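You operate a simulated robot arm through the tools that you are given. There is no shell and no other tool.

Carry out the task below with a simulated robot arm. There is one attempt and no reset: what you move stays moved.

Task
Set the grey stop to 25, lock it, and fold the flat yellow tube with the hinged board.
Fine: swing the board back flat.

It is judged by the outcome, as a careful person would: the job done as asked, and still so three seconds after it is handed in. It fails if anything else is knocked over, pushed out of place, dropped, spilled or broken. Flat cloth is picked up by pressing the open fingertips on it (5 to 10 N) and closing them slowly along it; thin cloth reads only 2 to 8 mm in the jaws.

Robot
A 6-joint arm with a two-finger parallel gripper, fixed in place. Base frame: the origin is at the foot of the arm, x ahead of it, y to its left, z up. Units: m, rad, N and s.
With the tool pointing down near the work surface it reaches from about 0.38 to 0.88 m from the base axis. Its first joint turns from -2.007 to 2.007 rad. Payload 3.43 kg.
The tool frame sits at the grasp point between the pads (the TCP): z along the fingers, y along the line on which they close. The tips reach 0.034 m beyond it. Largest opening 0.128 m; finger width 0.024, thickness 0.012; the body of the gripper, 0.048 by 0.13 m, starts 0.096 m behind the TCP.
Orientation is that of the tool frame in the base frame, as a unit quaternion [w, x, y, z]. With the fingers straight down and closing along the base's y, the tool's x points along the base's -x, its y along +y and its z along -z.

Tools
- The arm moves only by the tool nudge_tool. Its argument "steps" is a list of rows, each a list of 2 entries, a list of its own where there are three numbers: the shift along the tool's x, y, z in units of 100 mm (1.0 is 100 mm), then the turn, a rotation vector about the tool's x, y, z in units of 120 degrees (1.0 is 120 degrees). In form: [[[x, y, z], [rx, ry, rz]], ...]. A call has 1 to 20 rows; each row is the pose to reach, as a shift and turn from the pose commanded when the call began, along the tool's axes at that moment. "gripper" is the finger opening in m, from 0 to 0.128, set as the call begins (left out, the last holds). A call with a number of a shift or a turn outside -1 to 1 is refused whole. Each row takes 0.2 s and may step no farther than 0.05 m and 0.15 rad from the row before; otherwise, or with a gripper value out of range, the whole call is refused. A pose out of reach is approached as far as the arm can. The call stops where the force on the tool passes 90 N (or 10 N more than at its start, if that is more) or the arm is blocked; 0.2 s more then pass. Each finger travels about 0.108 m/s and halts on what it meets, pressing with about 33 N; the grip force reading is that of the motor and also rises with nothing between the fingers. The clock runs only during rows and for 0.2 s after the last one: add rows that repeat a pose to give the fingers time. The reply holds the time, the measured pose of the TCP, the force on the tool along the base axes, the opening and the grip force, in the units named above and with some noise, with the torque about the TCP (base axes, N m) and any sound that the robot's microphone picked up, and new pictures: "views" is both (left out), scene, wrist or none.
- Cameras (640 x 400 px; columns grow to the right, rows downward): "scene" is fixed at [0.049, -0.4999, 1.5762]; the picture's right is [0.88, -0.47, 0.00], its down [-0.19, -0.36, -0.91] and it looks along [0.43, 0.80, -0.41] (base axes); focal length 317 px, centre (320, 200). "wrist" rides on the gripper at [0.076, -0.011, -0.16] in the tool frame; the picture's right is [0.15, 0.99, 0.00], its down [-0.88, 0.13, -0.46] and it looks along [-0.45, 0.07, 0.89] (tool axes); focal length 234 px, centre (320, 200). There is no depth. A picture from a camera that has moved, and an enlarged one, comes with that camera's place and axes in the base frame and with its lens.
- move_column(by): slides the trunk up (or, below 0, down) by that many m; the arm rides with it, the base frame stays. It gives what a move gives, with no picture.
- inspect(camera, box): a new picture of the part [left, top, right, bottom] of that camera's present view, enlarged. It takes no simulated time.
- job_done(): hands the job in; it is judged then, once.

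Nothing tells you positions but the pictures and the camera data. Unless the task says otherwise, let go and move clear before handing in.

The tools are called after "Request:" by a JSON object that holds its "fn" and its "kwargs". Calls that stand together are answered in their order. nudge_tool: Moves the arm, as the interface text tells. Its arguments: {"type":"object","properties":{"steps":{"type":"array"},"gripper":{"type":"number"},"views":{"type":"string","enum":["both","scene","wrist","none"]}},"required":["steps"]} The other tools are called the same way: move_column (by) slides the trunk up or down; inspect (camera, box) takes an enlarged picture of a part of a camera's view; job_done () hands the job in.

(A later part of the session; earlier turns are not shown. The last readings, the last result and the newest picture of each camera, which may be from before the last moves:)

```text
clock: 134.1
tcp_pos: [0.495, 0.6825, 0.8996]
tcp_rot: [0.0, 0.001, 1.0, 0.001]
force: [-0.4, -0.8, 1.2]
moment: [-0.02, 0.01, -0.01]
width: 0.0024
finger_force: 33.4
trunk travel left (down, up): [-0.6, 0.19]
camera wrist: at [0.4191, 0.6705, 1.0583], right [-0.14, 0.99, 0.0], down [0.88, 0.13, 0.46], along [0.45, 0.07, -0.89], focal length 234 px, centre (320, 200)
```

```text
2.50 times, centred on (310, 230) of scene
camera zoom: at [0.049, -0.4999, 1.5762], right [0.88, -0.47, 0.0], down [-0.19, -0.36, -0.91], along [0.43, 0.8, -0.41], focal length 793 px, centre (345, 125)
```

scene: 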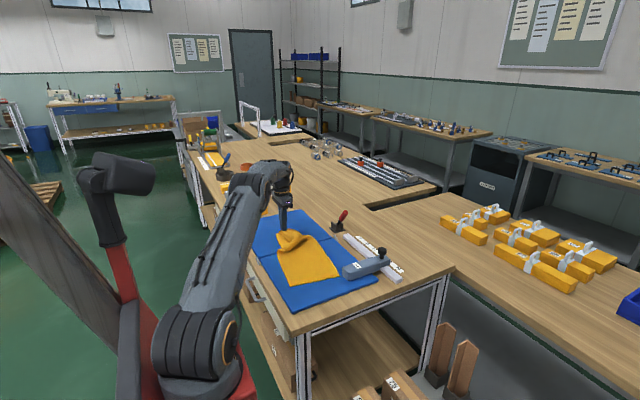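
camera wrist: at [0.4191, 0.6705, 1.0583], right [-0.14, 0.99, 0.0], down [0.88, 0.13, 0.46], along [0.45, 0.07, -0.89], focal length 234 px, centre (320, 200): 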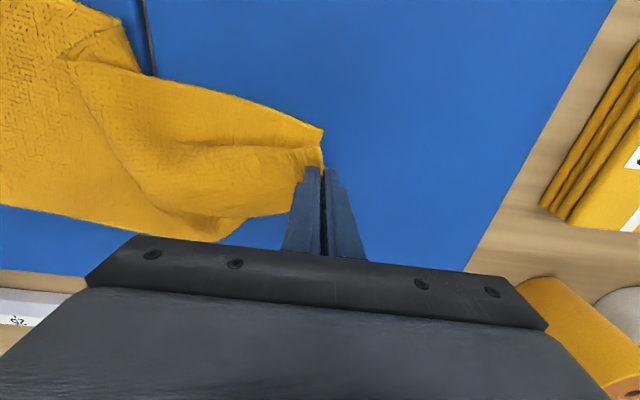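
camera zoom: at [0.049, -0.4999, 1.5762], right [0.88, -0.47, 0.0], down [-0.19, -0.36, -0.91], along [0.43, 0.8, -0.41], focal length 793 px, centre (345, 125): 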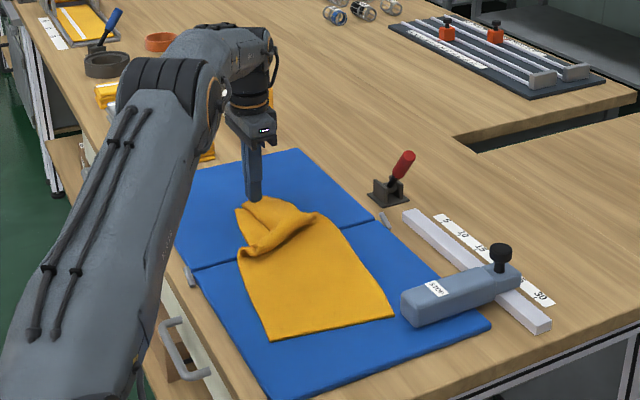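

Now I'll tilt the tool outward for reach and draw the edge along the far panel to take out the slack.

Request:
{"fn": "nudge_tool", "kwargs": {"steps": [[[0, 0.1, 0.0], [-0.0625, 0, 0]], [[0, 0.2, 0.02], [-0.125, 0, 0]], [[0, 0.3, 0.03], [-0.1875, 0, 0]], [[0, 0.4, 0.04], [-0.25, 0, 0]]], "views": "wrist"}}

Request:
{"fn": "nudge_tool", "kwargs": {"steps": [[[0, 0.13, 0.075], [0, 0, 0]], [[0, 0.22, 0.125], [0, 0, 0]]], "views": "both"}}

Request:
{"fn": "inspect", "kwargs": {"camera": "scene", "box": [220, 150, 400, 310]}}

```text
clock: 135.1
tcp_pos: [0.4951, 0.723, 0.896]
tcp_rot: [0.001, 0.001, 0.966, 0.26]
force: [-0.4, -1.9, 5.7]
moment: [-0.04, 0.01, 0.0]
width: 0.0024
finger_force: 33.0
trunk travel left (down, up): [-0.6, 0.19]
camera wrist: at [0.4187, 0.6322, 1.0272], right [-0.14, 0.86, 0.5], down [0.88, -0.12, 0.46], along [0.45, 0.5, -0.74], focal length 234 px, centre (320, 200)
```

wrist: 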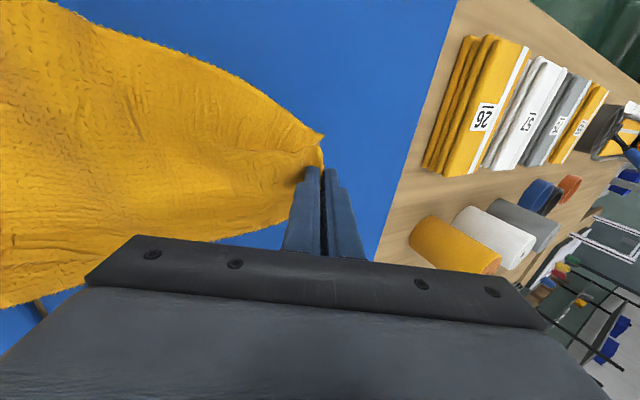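

```text
clock: 135.7
tcp_pos: [0.4947, 0.7497, 0.8957]
tcp_rot: [0.001, 0.001, 0.966, 0.26]
force: [-0.4, -1.5, 6.3]
moment: [-0.05, 0.02, 0.0]
width: 0.0023
finger_force: 32.7
trunk travel left (down, up): [-0.6, 0.19]
camera wrist: at [0.4179, 0.6582, 1.0272], right [-0.15, 0.86, 0.5], down [0.88, -0.12, 0.46], along [0.45, 0.5, -0.74], focal length 234 px, centre (320, 200)
```

scene: 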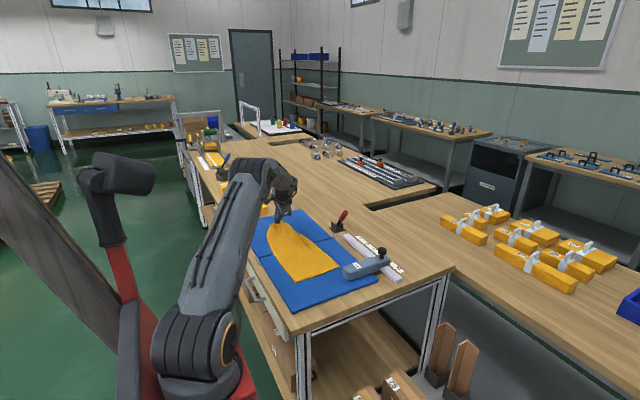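
wrist: 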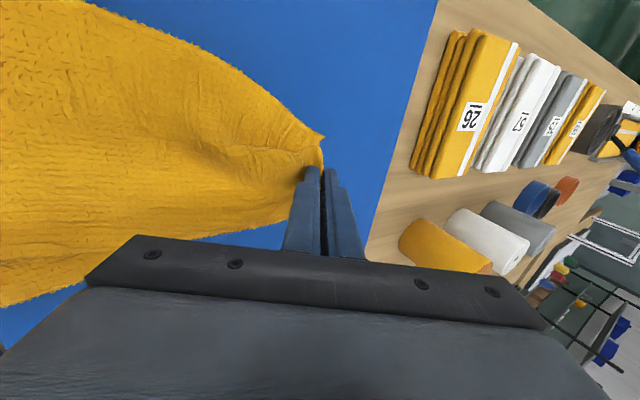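

```text
2.50 times, centred on (310, 230) of scene
camera zoom: at [0.049, -0.4999, 1.5762], right [0.88, -0.47, 0.0], down [-0.19, -0.36, -0.91], along [0.43, 0.8, -0.41], focal length 793 px, centre (345, 125)
```

zoom: 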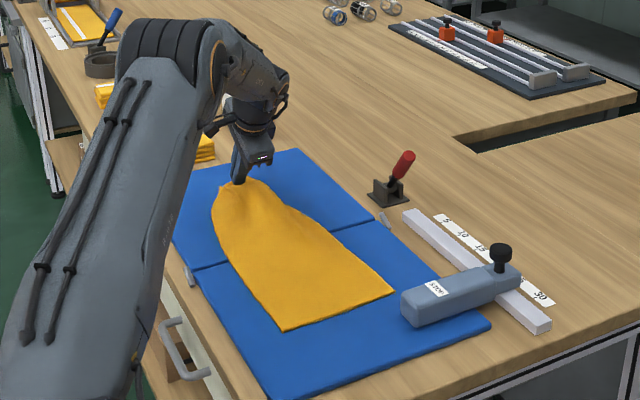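

The tube is nearly flat again. I'll release and look from above.

Request:
{"fn": "nudge_tool", "kwargs": {"steps": [[[0, 0, 0], [0, 0, 0]], [[0, 0, 0], [0, 0, 0]]], "gripper": 0.015, "views": "none"}}

Request:
{"fn": "nudge_tool", "kwargs": {"steps": [[[0, 0, -0.3], [0, 0, 0]], [[0, 0, -0.7], [0, 0, 0]], [[0, 0, -1.0], [0.06, 0, 0]], [[0, 0, -1.0], [0.12, 0, 0]], [[0, 0, -1.0], [0.18, 0, 0]], [[0, 0, -1.0], [0.25, 0, 0]]], "views": "none"}}

Request:
{"fn": "nudge_tool", "kwargs": {"steps": [[[0.2, -0.3, -0.25], [0, 0, 0]], [[0.4, -0.6, -0.5], [0, 0, 0]], [[0.6, -0.9, -0.8], [0, 0, 0]]], "views": "both"}}

Request:
{"fn": "inspect", "kwargs": {"camera": "wrist", "box": [60, 20, 480, 280]}}

Request:
{"fn": "inspect", "kwargs": {"camera": "scene", "box": [220, 180, 400, 310]}}

```text
clock: 136.3
tcp_pos: [0.4945, 0.7488, 0.8967]
tcp_rot: [0.001, 0.001, 0.966, 0.26]
force: [-0.7, 3.5, 12.4]
moment: [0.16, 0.06, 0.0]
width: 0.0098
finger_force: 0.0
trunk travel left (down, up): [-0.6, 0.19]
```

```text
clock: 137.7
tcp_pos: [0.4952, 0.6967, 0.9824]
tcp_rot: [0.0, 0.002, 1.0, 0.0]
force: [-1.1, -0.5, 1.0]
moment: [0.05, -0.01, -0.03]
width: 0.0153
finger_force: 0.2
trunk travel left (down, up): [-0.6, 0.19]
```

```text
clock: 138.5
tcp_pos: [0.4341, 0.6087, 1.0612]
tcp_rot: [0.0, 0.001, 1.0, 0.0]
force: [0.6, 1.1, -0.9]
moment: [-0.1, 0.05, 0.03]
width: 0.0149
finger_force: 0.0
trunk travel left (down, up): [-0.6, 0.19]
camera wrist: at [0.3585, 0.5962, 1.2185], right [-0.14, 0.99, 0.0], down [0.88, 0.13, 0.46], along [0.45, 0.07, -0.89], focal length 234 px, centre (320, 200)
```

scene: 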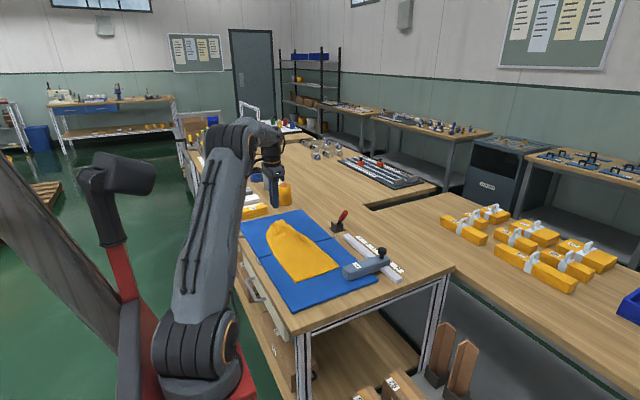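
wrist: 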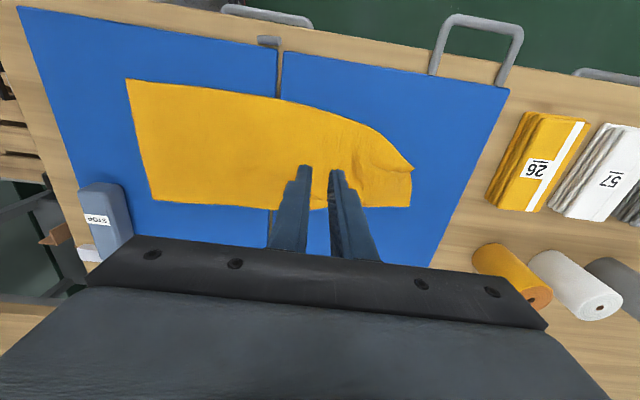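

```text
1.52 times, centred on (270, 150) of wrist
camera zoom: at [0.3585, 0.5962, 1.2185], right [-0.14, 0.99, 0.0], down [0.88, 0.13, 0.46], along [0.45, 0.07, -0.89], focal length 357 px, centre (396, 276)
```

zoom: 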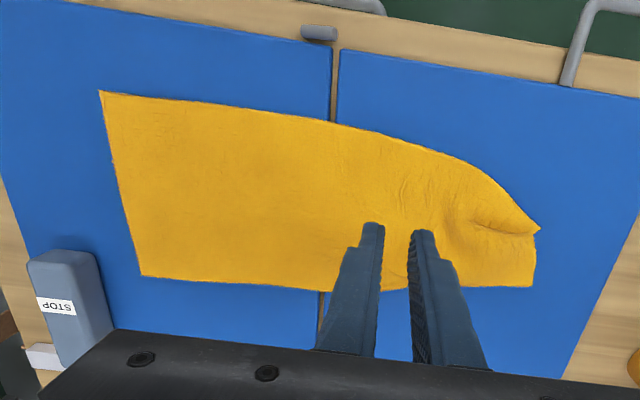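

```text
3.08 times, centred on (310, 245) of scene
camera zoom: at [0.049, -0.4999, 1.5762], right [0.88, -0.47, 0.0], down [-0.19, -0.36, -0.91], along [0.43, 0.8, -0.41], focal length 976 px, centre (351, 62)
```

zoom: 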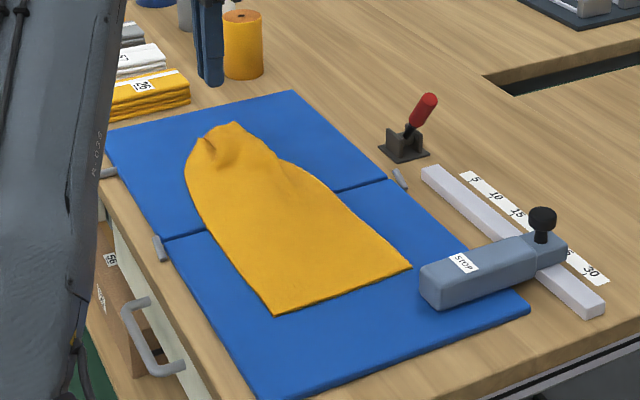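

The near half has squared itself up and only the far end is still drawn in. I'll spread the far corners on the panel, using tilted, closed fingertips with light pressure, left corner first.

Request:
{"fn": "nudge_tool", "kwargs": {"steps": [[[-0.08, 0.2, 0.2], [0, 0, 0]], [[-0.16, 0.4, 0.4], [0, 0, 0]], [[-0.24, 0.6, 0.6], [0, 0, 0]]], "gripper": 0.0, "views": "none"}}

Request:
{"fn": "nudge_tool", "kwargs": {"steps": [[[0, 0, 0], [-0.0625, 0, 0]], [[0, 0, 0], [-0.125, 0, 0]], [[0, 0, 0], [-0.1875, 0, 0]], [[0, 0, 0], [-0.25, 0, 0]]], "views": "none"}}

Request:
{"fn": "nudge_tool", "kwargs": {"steps": [[[0, 0.03, 0.3], [0, 0, 0]], [[0, 0.06, 0.6], [0, 0, 0]], [[0, 0.09, 0.86], [0, 0, 0]]], "views": "wrist"}}

Request:
{"fn": "inspect", "kwargs": {"camera": "wrist", "box": [180, 60, 460, 260]}}

```text
clock: 139.3
tcp_pos: [0.4586, 0.6681, 1.0032]
tcp_rot: [0.001, 0.001, 1.0, 0.001]
force: [1.2, -0.3, 0.5]
moment: [0.06, -0.03, 0.04]
width: 0.0
finger_force: 33.1
trunk travel left (down, up): [-0.6, 0.19]
```

```text
clock: 140.3
tcp_pos: [0.4596, 0.668, 1.0017]
tcp_rot: [0.001, 0.0, 0.966, 0.26]
force: [0.3, 0.2, 0.2]
moment: [-0.01, 0.0, 0.02]
width: 0.0002
finger_force: 33.1
trunk travel left (down, up): [-0.6, 0.19]
```

```text
clock: 141.1
tcp_pos: [0.4591, 0.7176, 0.9299]
tcp_rot: [0.001, 0.002, 0.966, 0.259]
force: [0.2, -0.9, 0.1]
moment: [0.02, -0.03, -0.02]
width: 0.0001
finger_force: 33.0
trunk travel left (down, up): [-0.6, 0.19]
camera wrist: at [0.383, 0.6278, 1.0617], right [-0.14, 0.86, 0.5], down [0.88, -0.12, 0.46], along [0.45, 0.5, -0.74], focal length 234 px, centre (320, 200)
```

wrist: 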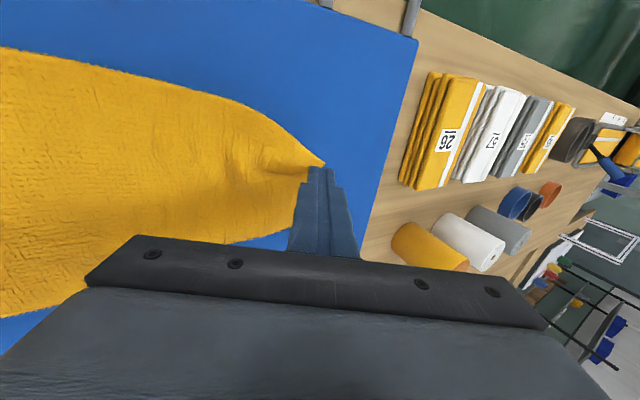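

```text
2.00 times, centred on (320, 160) of wrist
camera zoom: at [0.383, 0.6278, 1.0617], right [-0.14, 0.86, 0.5], down [0.88, -0.12, 0.46], along [0.45, 0.5, -0.74], focal length 468 px, centre (320, 280)
```

zoom: 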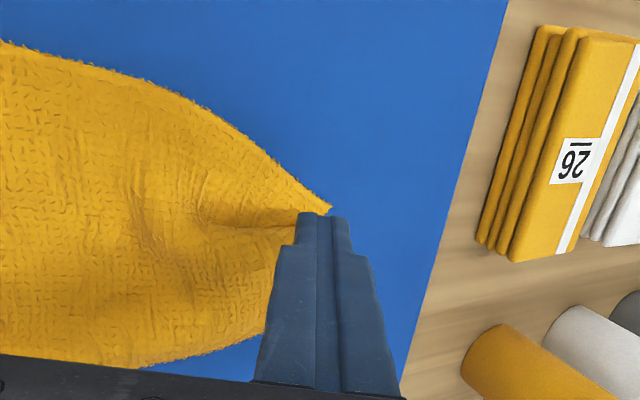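

Request:
{"fn": "nudge_tool", "kwargs": {"steps": [[[0, -0.06, 0.22], [0, 0, 0]], [[0, -0.1, 0.39], [0, 0, 0]]], "views": "none"}}

Request:
{"fn": "nudge_tool", "kwargs": {"steps": [[[0, -0.02, 0.035], [0, 0, 0]]], "views": "none"}}

```text
clock: 141.7
tcp_pos: [0.4582, 0.7302, 0.8912]
tcp_rot: [0.0, 0.001, 0.966, 0.26]
force: [-0.2, 0.0, 1.1]
moment: [0.0, -0.01, -0.02]
width: 0.0
finger_force: 33.5
trunk travel left (down, up): [-0.6, 0.19]
```

```text
clock: 142.1
tcp_pos: [0.4588, 0.7305, 0.8892]
tcp_rot: [0.002, 0.0, 0.966, 0.26]
force: [-1.4, 0.5, 3.1]
moment: [0.02, 0.02, 0.0]
width: 0.0
finger_force: 32.6
trunk travel left (down, up): [-0.6, 0.19]
```

Request:
{"fn": "nudge_tool", "kwargs": {"steps": [[[0, -0.01, 0.02], [0, 0, 0]], [[0.1, -0.005, 0.02], [0, 0, 0]], [[0.25, 0.02, 0.03], [0, 0, 0]], [[0.4, 0.04, 0.04], [0, 0, 0]], [[0.55, 0.06, 0.06], [0, 0, 0]]], "views": "wrist"}}

Request:
{"fn": "inspect", "kwargs": {"camera": "wrist", "box": [180, 60, 460, 260]}}

```text
clock: 143.3
tcp_pos: [0.4034, 0.738, 0.8884]
tcp_rot: [0.001, 0.001, 0.966, 0.26]
force: [2.9, -0.1, 20.5]
moment: [0.17, -0.13, -0.01]
width: 0.0
finger_force: 33.1
trunk travel left (down, up): [-0.6, 0.19]
camera wrist: at [0.327, 0.6472, 1.0201], right [-0.15, 0.85, 0.5], down [0.88, -0.12, 0.46], along [0.45, 0.5, -0.73], focal length 234 px, centre (320, 200)
```

wrist: 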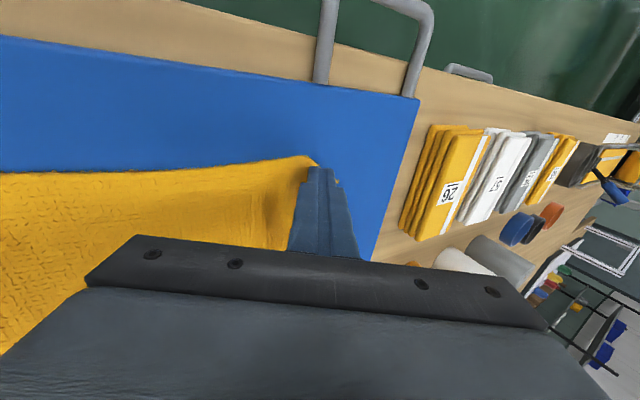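

```text
2.00 times, centred on (320, 160) of wrist
camera zoom: at [0.327, 0.6472, 1.0201], right [-0.15, 0.85, 0.5], down [0.88, -0.12, 0.46], along [0.45, 0.5, -0.73], focal length 468 px, centre (320, 280)
```

zoom: 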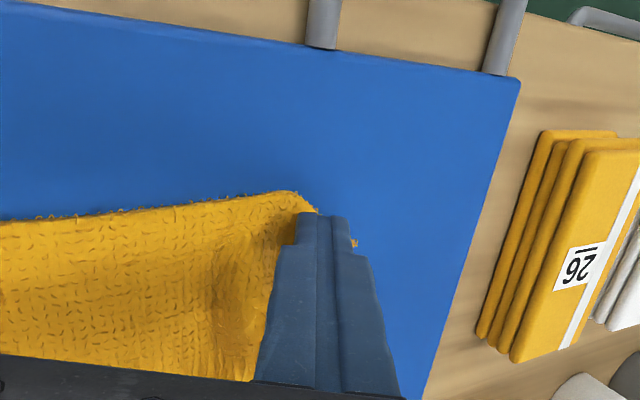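

The left corner followed out to x ≈ 0.40. I'll lift and look, then do the right corner.

Request:
{"fn": "nudge_tool", "kwargs": {"steps": [[[0, 0.1, -0.3], [0, 0, 0]], [[-0.3, 0.1, -0.6], [0, 0, 0]], [[-0.6, 0.0, -0.9], [0, 0, 0]]], "views": "none"}}

Request:
{"fn": "nudge_tool", "kwargs": {"steps": [[[0, -0.3, -0.3], [0, 0, 0]], [[0, -0.6, -0.6], [0, 0, 0]]], "views": "both"}}

Request:
{"fn": "inspect", "kwargs": {"camera": "wrist", "box": [60, 20, 480, 280]}}

Request:
{"fn": "inspect", "kwargs": {"camera": "scene", "box": [220, 180, 400, 310]}}

```text
clock: 144.1
tcp_pos: [0.4652, 0.6952, 0.9644]
tcp_rot: [0.0, 0.001, 0.966, 0.259]
force: [-0.2, 0.2, 0.3]
moment: [-0.02, 0.0, 0.0]
width: 0.0
finger_force: 32.8
trunk travel left (down, up): [-0.6, 0.19]
```

```text
clock: 144.7
tcp_pos: [0.463, 0.6109, 0.9868]
tcp_rot: [0.001, 0.0, 0.966, 0.259]
force: [1.2, -0.1, -0.6]
moment: [-0.01, 0.04, -0.03]
width: 0.0
finger_force: 33.0
trunk travel left (down, up): [-0.6, 0.19]
camera wrist: at [0.3865, 0.5198, 1.1192], right [-0.14, 0.86, 0.5], down [0.88, -0.12, 0.46], along [0.45, 0.5, -0.74], focal length 234 px, centre (320, 200)
```

scene: 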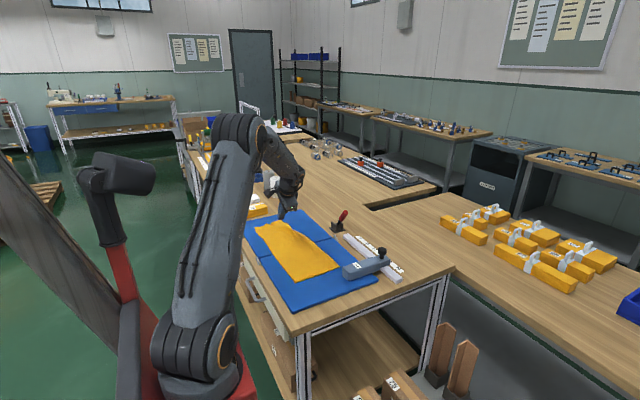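
wrist: 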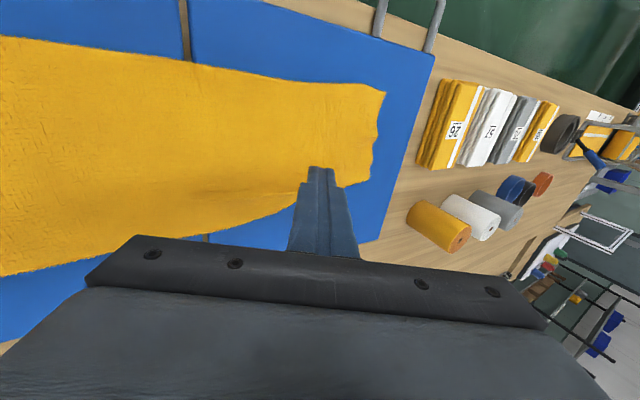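

```text
1.52 times, centred on (270, 150) of wrist
camera zoom: at [0.3865, 0.5198, 1.1192], right [-0.14, 0.86, 0.5], down [0.88, -0.12, 0.46], along [0.45, 0.5, -0.74], focal length 357 px, centre (396, 276)
```

zoom: 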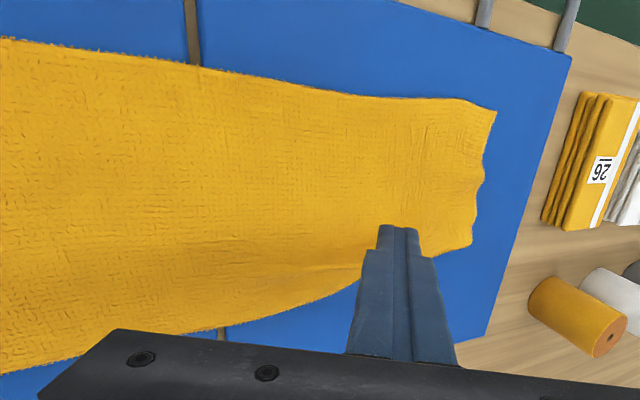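

```text
3.08 times, centred on (310, 245) of scene
camera zoom: at [0.049, -0.4999, 1.5762], right [0.88, -0.47, 0.0], down [-0.19, -0.36, -0.91], along [0.43, 0.8, -0.41], focal length 976 px, centre (351, 62)
```

zoom: 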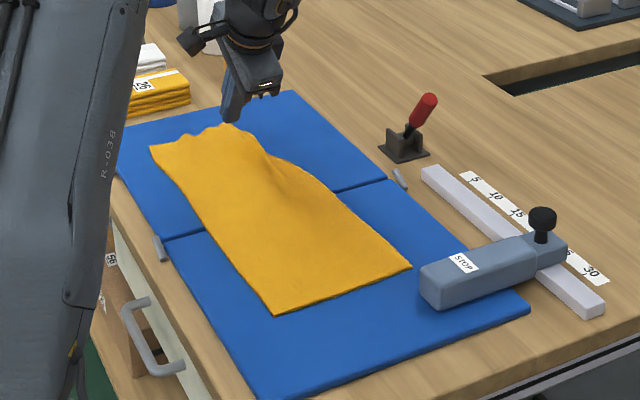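

Left side is straight now. I'll spread the right far corner the same way.

Request:
{"fn": "nudge_tool", "kwargs": {"steps": [[[-0.11, 0.23, 0.33], [0, 0, 0]], [[-0.225, 0.47, 0.66], [0, 0, 0]]], "views": "none"}}

Request:
{"fn": "nudge_tool", "kwargs": {"steps": [[[-0.11, 0.23, 0.33], [0, 0, 0]], [[-0.225, 0.46, 0.66], [0, 0, 0]]], "views": "wrist"}}

Request:
{"fn": "inspect", "kwargs": {"camera": "wrist", "box": [180, 60, 460, 260]}}

```text
clock: 145.3
tcp_pos: [0.4843, 0.6842, 0.9546]
tcp_rot: [0.0, 0.001, 0.966, 0.26]
force: [-0.7, 0.5, 1.5]
moment: [0.04, 0.0, -0.01]
width: 0.0002
finger_force: 33.2
trunk travel left (down, up): [-0.6, 0.19]
```

```text
clock: 145.9
tcp_pos: [0.5105, 0.7586, 0.9197]
tcp_rot: [0.001, 0.0, 0.966, 0.259]
force: [0.2, -0.2, 1.0]
moment: [-0.06, -0.04, 0.0]
width: 0.0
finger_force: 33.1
trunk travel left (down, up): [-0.6, 0.19]
camera wrist: at [0.4358, 0.6684, 1.051], right [-0.15, 0.86, 0.5], down [0.88, -0.12, 0.46], along [0.45, 0.5, -0.74], focal length 234 px, centre (320, 200)
```

wrist: 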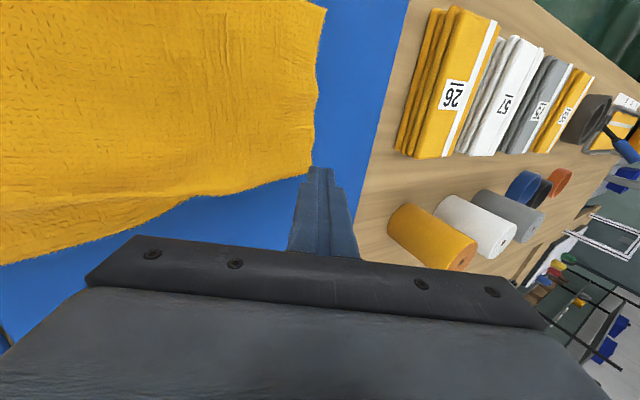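

```text
2.00 times, centred on (320, 160) of wrist
camera zoom: at [0.4358, 0.6684, 1.051], right [-0.15, 0.86, 0.5], down [0.88, -0.12, 0.46], along [0.45, 0.5, -0.74], focal length 468 px, centre (320, 280)
```

zoom: 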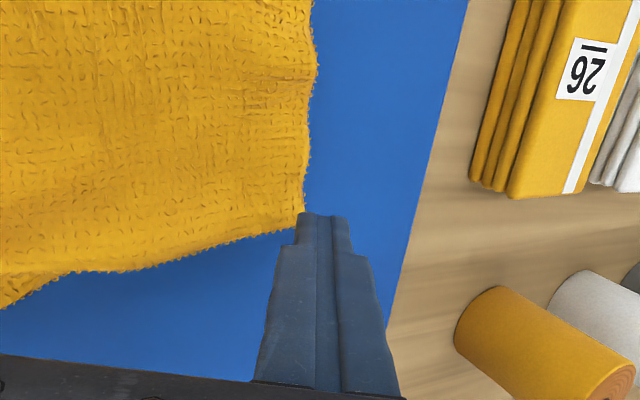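

Request:
{"fn": "nudge_tool", "kwargs": {"steps": [[[0.06, -0.12, 0.12], [0, 0, 0]], [[0.09, -0.22, 0.23], [0, 0, 0]]], "views": "none"}}

Request:
{"fn": "nudge_tool", "kwargs": {"steps": [[[0, -0.025, 0.04], [0, 0, 0]]], "views": "none"}}

```text
clock: 146.5
tcp_pos: [0.5021, 0.7522, 0.8916]
tcp_rot: [0.002, 0.001, 0.965, 0.262]
force: [1.6, 0.9, 12.9]
moment: [0.14, -0.09, -0.01]
width: 0.0002
finger_force: 33.1
trunk travel left (down, up): [-0.6, 0.19]
```

```text
clock: 146.9
tcp_pos: [0.5027, 0.7496, 0.8891]
tcp_rot: [0.004, 0.001, 0.965, 0.264]
force: [1.5, -0.5, 38.7]
moment: [0.36, -0.12, -0.03]
width: 0.0
finger_force: 33.1
trunk travel left (down, up): [-0.6, 0.19]
```

Request:
{"fn": "nudge_tool", "kwargs": {"steps": [[[0, 0.015, -0.03], [0, 0, 0]], [[-0.12, 0.015, -0.03], [0, 0, 0]], [[-0.26, 0.01, -0.03], [0, 0, 0]], [[-0.4, 0.0, -0.03], [0, 0, 0]], [[-0.55, -0.01, -0.03], [0, 0, 0]]], "views": "wrist"}}

Request:
{"fn": "inspect", "kwargs": {"camera": "wrist", "box": [180, 60, 460, 260]}}

```text
clock: 148.1
tcp_pos: [0.5554, 0.7474, 0.8904]
tcp_rot: [0.001, 0.0, 0.965, 0.262]
force: [-9.5, 0.9, 43.0]
moment: [0.37, 0.25, 0.11]
width: 0.0
finger_force: 33.2
trunk travel left (down, up): [-0.6, 0.19]
camera wrist: at [0.4794, 0.6562, 1.021], right [-0.15, 0.85, 0.5], down [0.88, -0.12, 0.46], along [0.46, 0.51, -0.73], focal length 234 px, centre (320, 200)
```

wrist: 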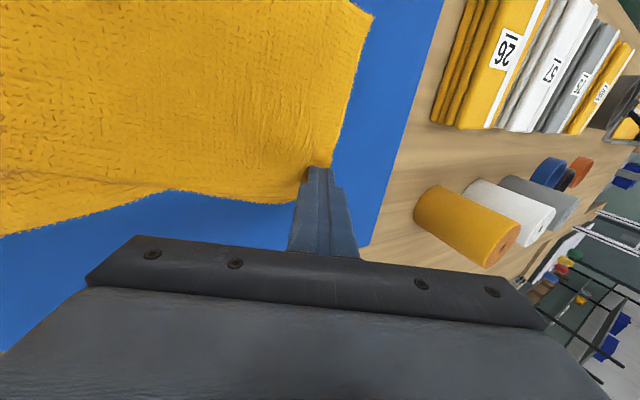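

```text
2.00 times, centred on (320, 160) of wrist
camera zoom: at [0.4794, 0.6562, 1.021], right [-0.15, 0.85, 0.5], down [0.88, -0.12, 0.46], along [0.46, 0.51, -0.73], focal length 468 px, centre (320, 280)
```

zoom: 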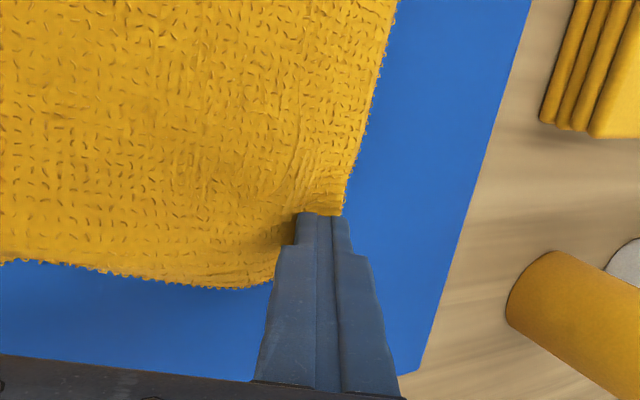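

Request:
{"fn": "nudge_tool", "kwargs": {"steps": [[[0, 0.1, -0.3], [0, 0, 0]], [[0.2, 0.0, -0.6], [0, 0, 0]], [[0.4, -0.2, -0.9], [0, 0, 0]]], "views": "none"}}

Request:
{"fn": "nudge_tool", "kwargs": {"steps": [[[0.2, -0.3, -0.3], [0.06, 0, 0]], [[0.4, -0.6, -0.6], [0.12, 0, 0]], [[0.6, -0.9, -0.9], [0.18, 0, 0]], [[0.6, -0.9, -0.9], [0.25, 0, 0]]], "views": "both"}}

Request:
{"fn": "inspect", "kwargs": {"camera": "wrist", "box": [60, 20, 480, 280]}}

Request:
{"fn": "inspect", "kwargs": {"camera": "scene", "box": [220, 180, 400, 310]}}

```text
clock: 148.9
tcp_pos: [0.5164, 0.6847, 0.951]
tcp_rot: [-0.001, 0.001, 0.966, 0.259]
force: [-0.6, 0.4, -1.4]
moment: [0.0, 0.0, 0.02]
width: 0.0
finger_force: 33.1
trunk travel left (down, up): [-0.6, 0.19]
```

```text
clock: 149.9
tcp_pos: [0.4559, 0.5605, 0.9877]
tcp_rot: [0.001, 0.001, 1.0, 0.0]
force: [-0.1, -1.0, 0.1]
moment: [0.04, -0.01, -0.05]
width: 0.0
finger_force: 32.9
trunk travel left (down, up): [-0.6, 0.19]
camera wrist: at [0.3793, 0.5493, 1.1459], right [-0.14, 0.99, 0.0], down [0.88, 0.13, 0.46], along [0.45, 0.06, -0.89], focal length 234 px, centre (320, 200)
```

scene: 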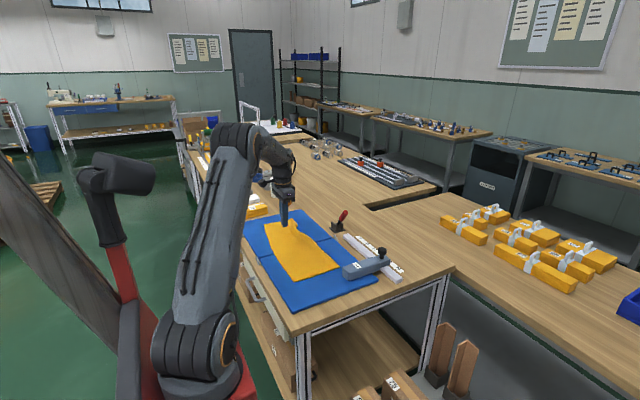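
wrist: 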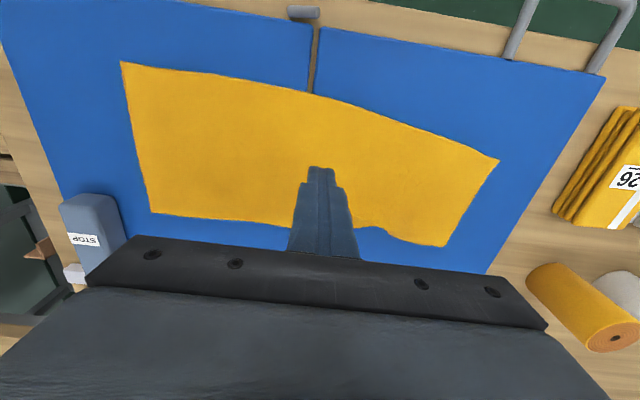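

```text
1.52 times, centred on (270, 150) of wrist
camera zoom: at [0.3793, 0.5493, 1.1459], right [-0.14, 0.99, 0.0], down [0.88, 0.13, 0.46], along [0.45, 0.06, -0.89], focal length 357 px, centre (396, 276)
```

zoom: 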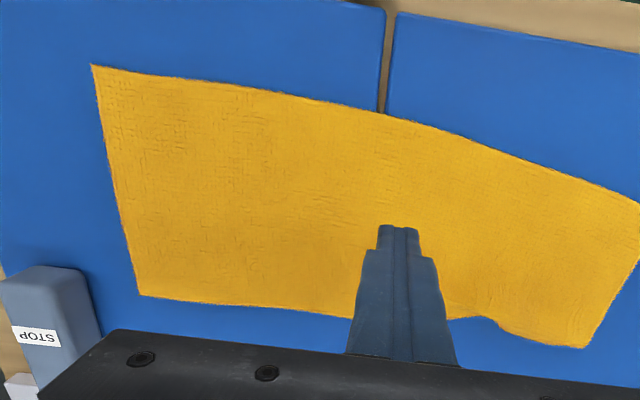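

```text
3.08 times, centred on (310, 245) of scene
camera zoom: at [0.049, -0.4999, 1.5762], right [0.88, -0.47, 0.0], down [-0.19, -0.36, -0.91], along [0.43, 0.8, -0.41], focal length 976 px, centre (351, 62)
```

zoom: 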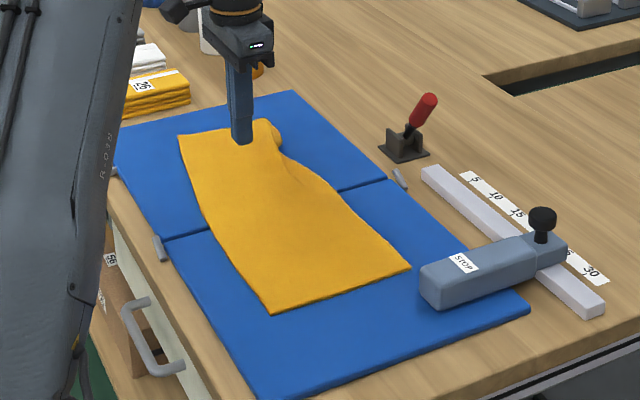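

The tube is flat across both panels again, with its near end at y ≈ 0.334. I'll slide the whole tube back about 16 mm so the near end is where it started.

Request:
{"fn": "nudge_tool", "kwargs": {"steps": [[[-0.06, -0.31, 0.1], [0, 0, 0]], [[-0.12, -0.62, 0.2], [0, 0, 0]], [[-0.17, -0.93, 0.3], [0, 0, 0]]], "views": "none"}}

Request:
{"fn": "nudge_tool", "kwargs": {"steps": [[[-0.06, -0.31, 0.2], [0, 0, 0]], [[-0.12, -0.62, 0.4], [0, 0, 0]], [[-0.17, -0.93, 0.6], [0, 0, 0]]], "views": "none"}}

Request:
{"fn": "nudge_tool", "kwargs": {"steps": [[[0, 0, 0.06], [0, 0, 0]], [[0, 0, 0.09], [0, 0, 0]]], "views": "none"}}

```text
clock: 150.7
tcp_pos: [0.4703, 0.4701, 0.9545]
tcp_rot: [0.001, 0.0, 1.0, 0.0]
force: [-1.3, 0.3, 0.2]
moment: [-0.01, -0.02, -0.02]
width: 0.0001
finger_force: 32.9
trunk travel left (down, up): [-0.6, 0.19]
```

```text
clock: 151.5
tcp_pos: [0.4858, 0.3779, 0.894]
tcp_rot: [0.001, 0.0, 1.0, 0.002]
force: [0.0, 0.3, 0.6]
moment: [-0.04, -0.01, -0.01]
width: 0.0001
finger_force: 33.2
trunk travel left (down, up): [-0.6, 0.19]
```

```text
clock: 152.1
tcp_pos: [0.4874, 0.3784, 0.8883]
tcp_rot: [0.002, 0.001, 1.0, 0.001]
force: [-9.5, 0.6, 34.7]
moment: [-0.07, 0.32, -0.02]
width: 0.0
finger_force: 33.4
trunk travel left (down, up): [-0.6, 0.19]
```

Request:
{"fn": "nudge_tool", "kwargs": {"steps": [[[0, 0, -0.02], [0, 0, 0]], [[0, -0.06, -0.02], [0, 0, 0]], [[0, -0.12, -0.02], [0, 0, 0]], [[0, -0.17, -0.02], [0, 0, 0]]], "views": "none"}}

Request:
{"fn": "nudge_tool", "kwargs": {"steps": [[[0, 0, -0.3], [0, 0, 0]], [[0, 0.1, -0.6], [0, 0, 0]], [[0, 0.4, -0.9], [0, 0, 0]], [[0.2, 0.8, -1.0], [0, 0, 0]]], "views": "none"}}

Request:
{"fn": "nudge_tool", "kwargs": {"steps": [[[0.2, 0.35, -0.25], [0, 0, 0]], [[0.4, 0.7, -0.5], [0, 0, 0]], [[0.6, 1.0, -0.8], [0, 0, 0]]], "views": "both"}}

Request:
{"fn": "inspect", "kwargs": {"camera": "wrist", "box": [60, 20, 480, 280]}}

```text
clock: 153.1
tcp_pos: [0.4873, 0.36, 0.8891]
tcp_rot: [0.001, 0.0, 1.0, 0.002]
force: [1.3, 8.5, 29.7]
moment: [0.26, -0.01, 0.01]
width: 0.0
finger_force: 32.8
trunk travel left (down, up): [-0.6, 0.19]
```

```text
clock: 154.1
tcp_pos: [0.4677, 0.4416, 0.9875]
tcp_rot: [0.0, 0.001, 1.0, 0.0]
force: [0.3, -0.1, 0.9]
moment: [0.06, 0.02, -0.01]
width: 0.0
finger_force: 33.0
trunk travel left (down, up): [-0.6, 0.19]
```

```text
clock: 154.9
tcp_pos: [0.4062, 0.5429, 1.0669]
tcp_rot: [0.0, 0.001, 1.0, 0.0]
force: [0.5, 0.7, 0.3]
moment: [0.04, 0.08, 0.0]
width: 0.0
finger_force: 33.1
trunk travel left (down, up): [-0.6, 0.19]
camera wrist: at [0.3311, 0.5302, 1.2255], right [-0.14, 0.99, 0.0], down [0.88, 0.13, 0.46], along [0.45, 0.07, -0.89], focal length 234 px, centre (320, 200)
```

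scene: 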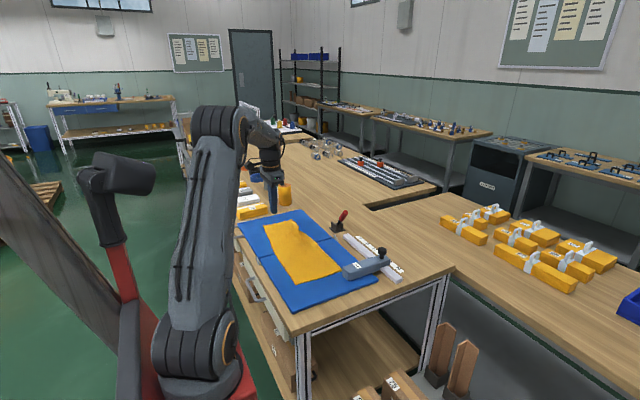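
wrist: 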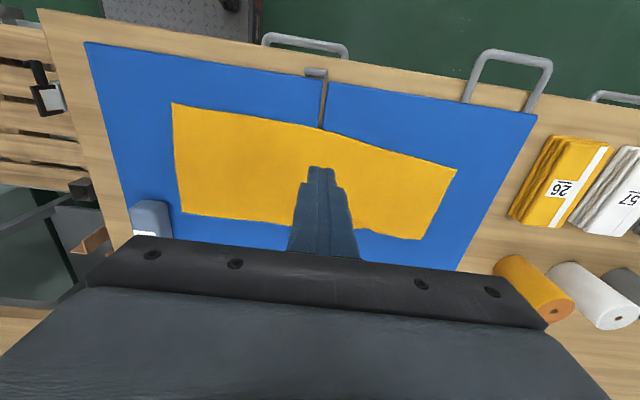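

```text
1.52 times, centred on (270, 150) of wrist
camera zoom: at [0.3311, 0.5302, 1.2255], right [-0.14, 0.99, 0.0], down [0.88, 0.13, 0.46], along [0.45, 0.07, -0.89], focal length 357 px, centre (396, 276)
```

zoom: 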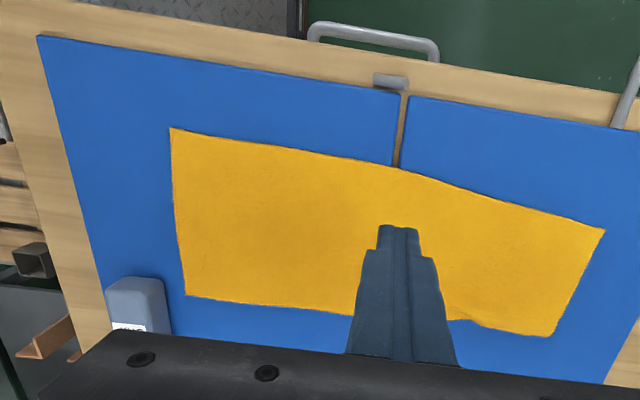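

The tube is laid flat again (near end y ≈ 0.315, far end ≈ 0.77). Now I'll swing the board properly: gripping the inner handle leg with the tool tilted 30° keeps clear of the outer leg, and I'll go fast through the steep part.

Request:
{"fn": "nudge_tool", "kwargs": {"steps": [[[0.2, 0.13, 0.02], [0, 0, 0]], [[0.4, 0.26, 0.04], [0, 0, 0]], [[0.6, 0.39, 0.08], [0, 0, 0]]], "gripper": 0.03, "views": "none"}}

Request:
{"fn": "nudge_tool", "kwargs": {"steps": [[[0.2, 0.13, 0.02], [-0.06, 0, 0]], [[0.4, 0.26, 0.04], [-0.12, 0, 0]], [[0.6, 0.39, 0.08], [-0.18, 0, 0]], [[0.6, 0.39, 0.08], [-0.25, 0, 0]]], "views": "none"}}

Request:
{"fn": "nudge_tool", "kwargs": {"steps": [[[0, 0.02, 0.2], [0, 0, 0]], [[0, 0.04, 0.4], [0, 0, 0]], [[0, 0.06, 0.6], [0, 0, 0]]], "views": "both"}}

Request:
{"fn": "inspect", "kwargs": {"camera": "wrist", "box": [200, 60, 460, 260]}}

```text
clock: 155.7
tcp_pos: [0.3472, 0.578, 1.0591]
tcp_rot: [0.0, 0.002, 1.0, 0.001]
force: [-0.1, 1.1, -0.1]
moment: [0.02, 0.02, -0.03]
width: 0.0298
finger_force: 0.0
trunk travel left (down, up): [-0.6, 0.19]
```

```text
clock: 156.7
tcp_pos: [0.2894, 0.6202, 1.0525]
tcp_rot: [0.002, 0.001, 0.965, 0.26]
force: [-1.0, -0.4, -0.2]
moment: [-0.02, 0.01, 0.01]
width: 0.0299
finger_force: 0.1
trunk travel left (down, up): [-0.6, 0.19]
```

```text
clock: 157.5
tcp_pos: [0.288, 0.6545, 1.0048]
tcp_rot: [0.001, 0.001, 0.966, 0.26]
force: [-0.5, -0.3, 1.2]
moment: [-0.01, 0.04, 0.03]
width: 0.0301
finger_force: 0.0
trunk travel left (down, up): [-0.6, 0.19]
camera wrist: at [0.2127, 0.5632, 1.1365], right [-0.15, 0.86, 0.5], down [0.88, -0.12, 0.46], along [0.45, 0.5, -0.74], focal length 234 px, centre (320, 200)
```

scene: 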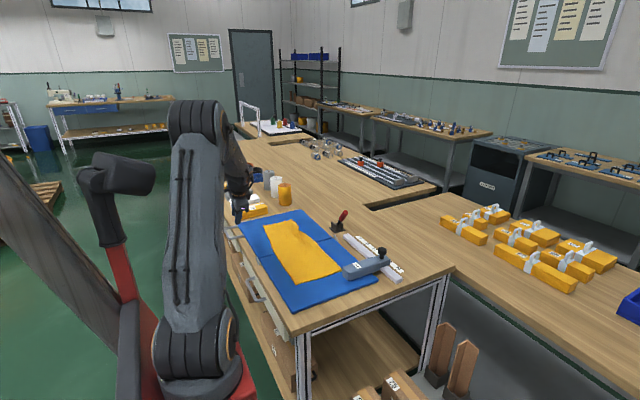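
wrist: 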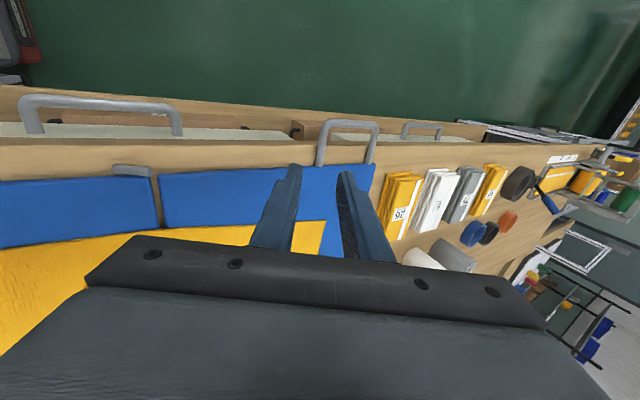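

```text
2.00 times, centred on (330, 160) of wrist
camera zoom: at [0.2127, 0.5632, 1.1365], right [-0.15, 0.86, 0.5], down [0.88, -0.12, 0.46], along [0.45, 0.5, -0.74], focal length 468 px, centre (300, 280)
```

zoom: 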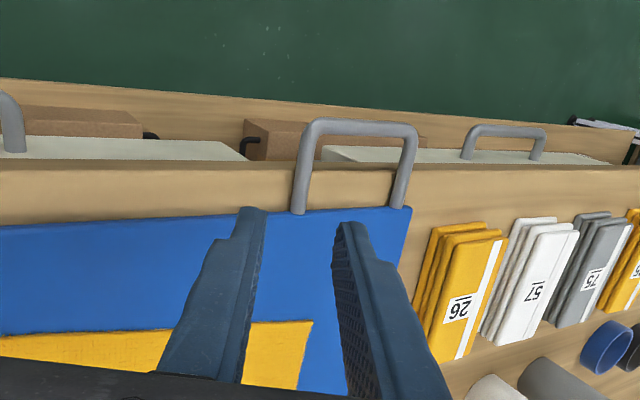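

Request:
{"fn": "nudge_tool", "kwargs": {"steps": [[[0.01, 0.02, 0.4], [0, 0, 0]], [[0.01, 0.04, 0.8], [0, 0, 0]], [[0.01, 0.05, 1.0], [0, 0, 0]]], "views": "wrist"}}

Request:
{"fn": "inspect", "kwargs": {"camera": "wrist", "box": [200, 60, 460, 260]}}

```text
clock: 158.3
tcp_pos: [0.2901, 0.7091, 0.9183]
tcp_rot: [0.001, 0.001, 0.966, 0.259]
force: [0.0, 0.0, 0.1]
moment: [0.03, 0.0, 0.01]
width: 0.0302
finger_force: 0.2
trunk travel left (down, up): [-0.6, 0.19]
camera wrist: at [0.2131, 0.6177, 1.0502], right [-0.14, 0.86, 0.5], down [0.88, -0.12, 0.46], along [0.45, 0.5, -0.74], focal length 234 px, centre (320, 200)
```

wrist: 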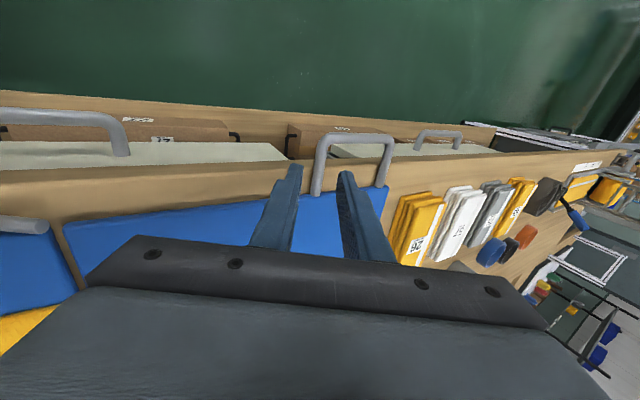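

```text
2.00 times, centred on (330, 160) of wrist
camera zoom: at [0.2131, 0.6177, 1.0502], right [-0.14, 0.86, 0.5], down [0.88, -0.12, 0.46], along [0.45, 0.5, -0.74], focal length 468 px, centre (300, 280)
```

zoom: 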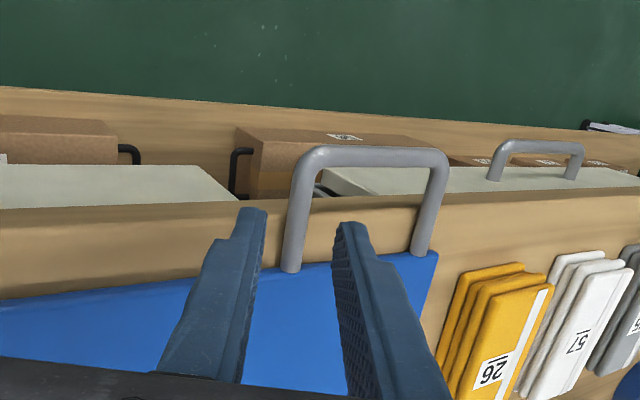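

Request:
{"fn": "nudge_tool", "kwargs": {"steps": [[[0.03, 0.01, 0.25], [0, 0, 0]], [[0.03, 0.02, 0.45], [0, 0, 0]], [[0.03, 0.025, 0.58], [0, 0, 0]]], "views": "wrist"}}

Request:
{"fn": "inspect", "kwargs": {"camera": "wrist", "box": [200, 60, 460, 260]}}

```text
clock: 159.1
tcp_pos: [0.2859, 0.7376, 0.8695]
tcp_rot: [0.001, 0.001, 0.966, 0.259]
force: [1.1, -0.5, -0.6]
moment: [0.0, 0.0, -0.01]
width: 0.0298
finger_force: 0.1
trunk travel left (down, up): [-0.6, 0.19]
camera wrist: at [0.2099, 0.6467, 1.0011], right [-0.14, 0.86, 0.5], down [0.88, -0.12, 0.46], along [0.45, 0.5, -0.74], focal length 234 px, centre (320, 200)
```

wrist: 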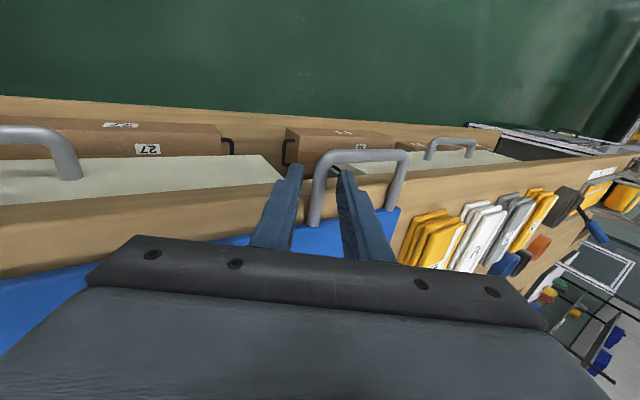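

```text
2.00 times, centred on (330, 160) of wrist
camera zoom: at [0.2099, 0.6467, 1.0011], right [-0.14, 0.86, 0.5], down [0.88, -0.12, 0.46], along [0.45, 0.5, -0.74], focal length 468 px, centre (300, 280)
```

zoom: 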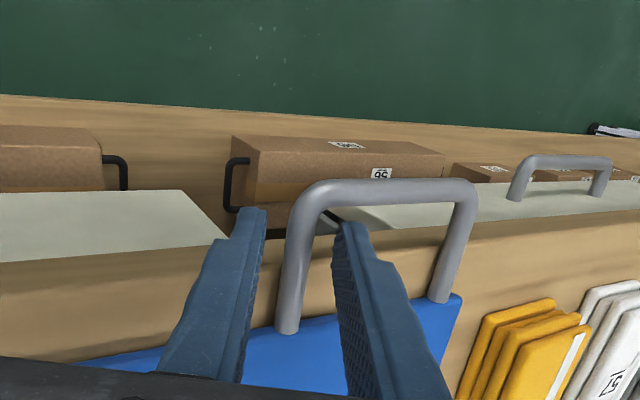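

Request:
{"fn": "nudge_tool", "kwargs": {"steps": [[[0, 0.02, 0.05], [0, 0, 0]], [[0, 0.02, 0.05], [0, 0, 0]]], "views": "none"}}

Request:
{"fn": "nudge_tool", "kwargs": {"steps": [[[0, 0, 0], [0, 0, 0]], [[0, 0, 0], [0, 0, 0]], [[0, 0, 0], [0, 0, 0]]], "gripper": 0.0, "views": "wrist"}}

```text
clock: 159.7
tcp_pos: [0.2859, 0.7439, 0.8662]
tcp_rot: [0.0, 0.001, 0.966, 0.26]
force: [0.3, -1.0, 0.3]
moment: [0.03, -0.03, 0.02]
width: 0.03
finger_force: 0.1
trunk travel left (down, up): [-0.6, 0.19]
```

```text
clock: 160.5
tcp_pos: [0.2857, 0.7411, 0.8649]
tcp_rot: [0.0, 0.002, 0.966, 0.257]
force: [-0.8, -21.0, -4.5]
moment: [-0.15, 1.23, -0.67]
width: 0.0119
finger_force: 44.4
trunk travel left (down, up): [-0.6, 0.19]
camera wrist: at [0.21, 0.6507, 0.9976], right [-0.14, 0.86, 0.49], down [0.88, -0.12, 0.46], along [0.45, 0.5, -0.74], focal length 234 px, centre (320, 200)
```

wrist: 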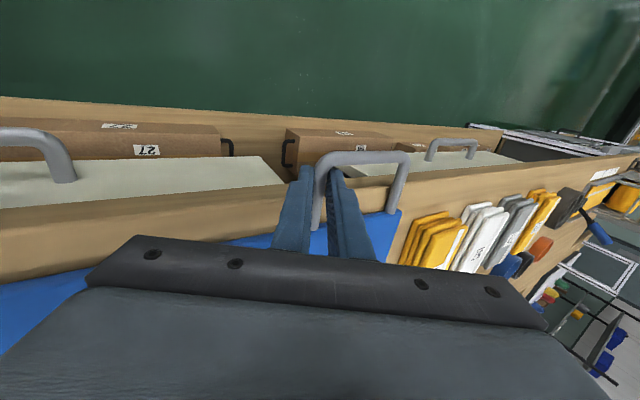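

Gripped at 12 mm. I'll start the swing slowly at first.

Request:
{"fn": "nudge_tool", "kwargs": {"steps": [[[0, 0.131, -0.28], [0, 0, 0]], [[0, 0.247, -0.592], [0, 0, 0]]], "views": "none"}}

Request:
{"fn": "nudge_tool", "kwargs": {"steps": [[[0, 0.056, -0.252], [0, 0, 0]], [[0, 0.08, -0.509], [0, 0, 0]]], "views": "scene"}}

```text
clock: 161.1
tcp_pos: [0.2873, 0.736, 0.9298]
tcp_rot: [0.001, 0.002, 0.966, 0.258]
force: [11.5, -27.3, -10.0]
moment: [-0.74, -0.68, -1.67]
width: 0.0117
finger_force: 44.8
trunk travel left (down, up): [-0.6, 0.19]
```

```text
clock: 161.7
tcp_pos: [0.2852, 0.7161, 0.9788]
tcp_rot: [0.001, 0.002, 0.966, 0.26]
force: [20.9, -19.1, -13.2]
moment: [-0.63, -0.35, -1.46]
width: 0.0123
finger_force: 44.6
trunk travel left (down, up): [-0.6, 0.19]
```

scene: 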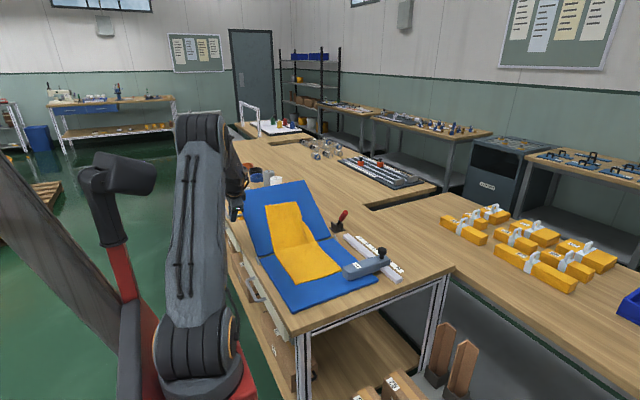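

Request:
{"fn": "nudge_tool", "kwargs": {"steps": [[[0, -0.034, -0.329], [0, 0, 0]], [[0, -0.1, -0.651], [0, 0, 0]], [[0, -0.222, -0.976], [0, 0, 0]]], "views": "scene"}}

Request:
{"fn": "inspect", "kwargs": {"camera": "scene", "box": [220, 150, 400, 310]}}

```text
clock: 162.5
tcp_pos: [0.2856, 0.6487, 1.0536]
tcp_rot: [0.001, 0.0, 0.966, 0.259]
force: [24.7, -9.6, -16.6]
moment: [-0.53, -0.13, -1.31]
width: 0.0118
finger_force: 44.7
trunk travel left (down, up): [-0.6, 0.19]
```

scene: 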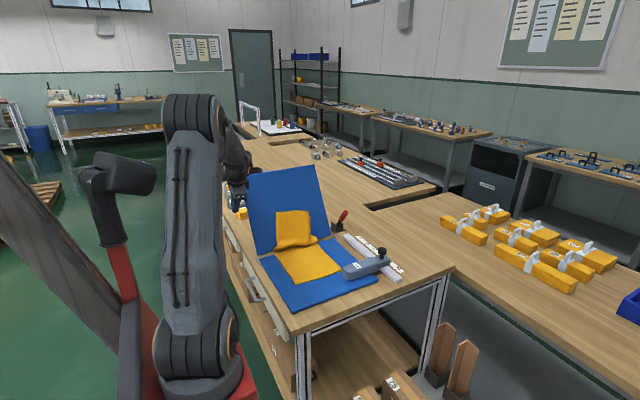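

```text
2.50 times, centred on (310, 230) of scene
camera zoom: at [0.049, -0.4999, 1.5762], right [0.88, -0.47, 0.0], down [-0.19, -0.36, -0.91], along [0.43, 0.8, -0.41], focal length 793 px, centre (345, 125)
```

zoom: 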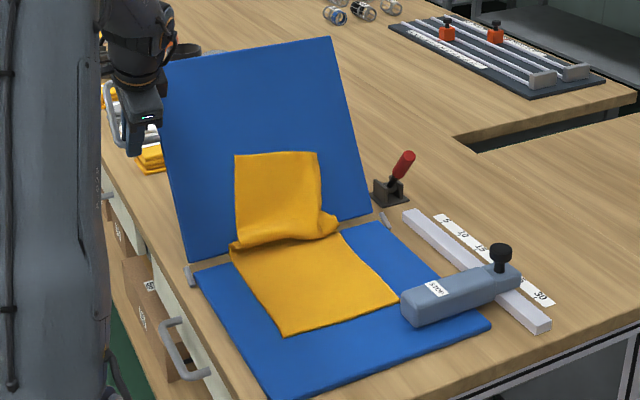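

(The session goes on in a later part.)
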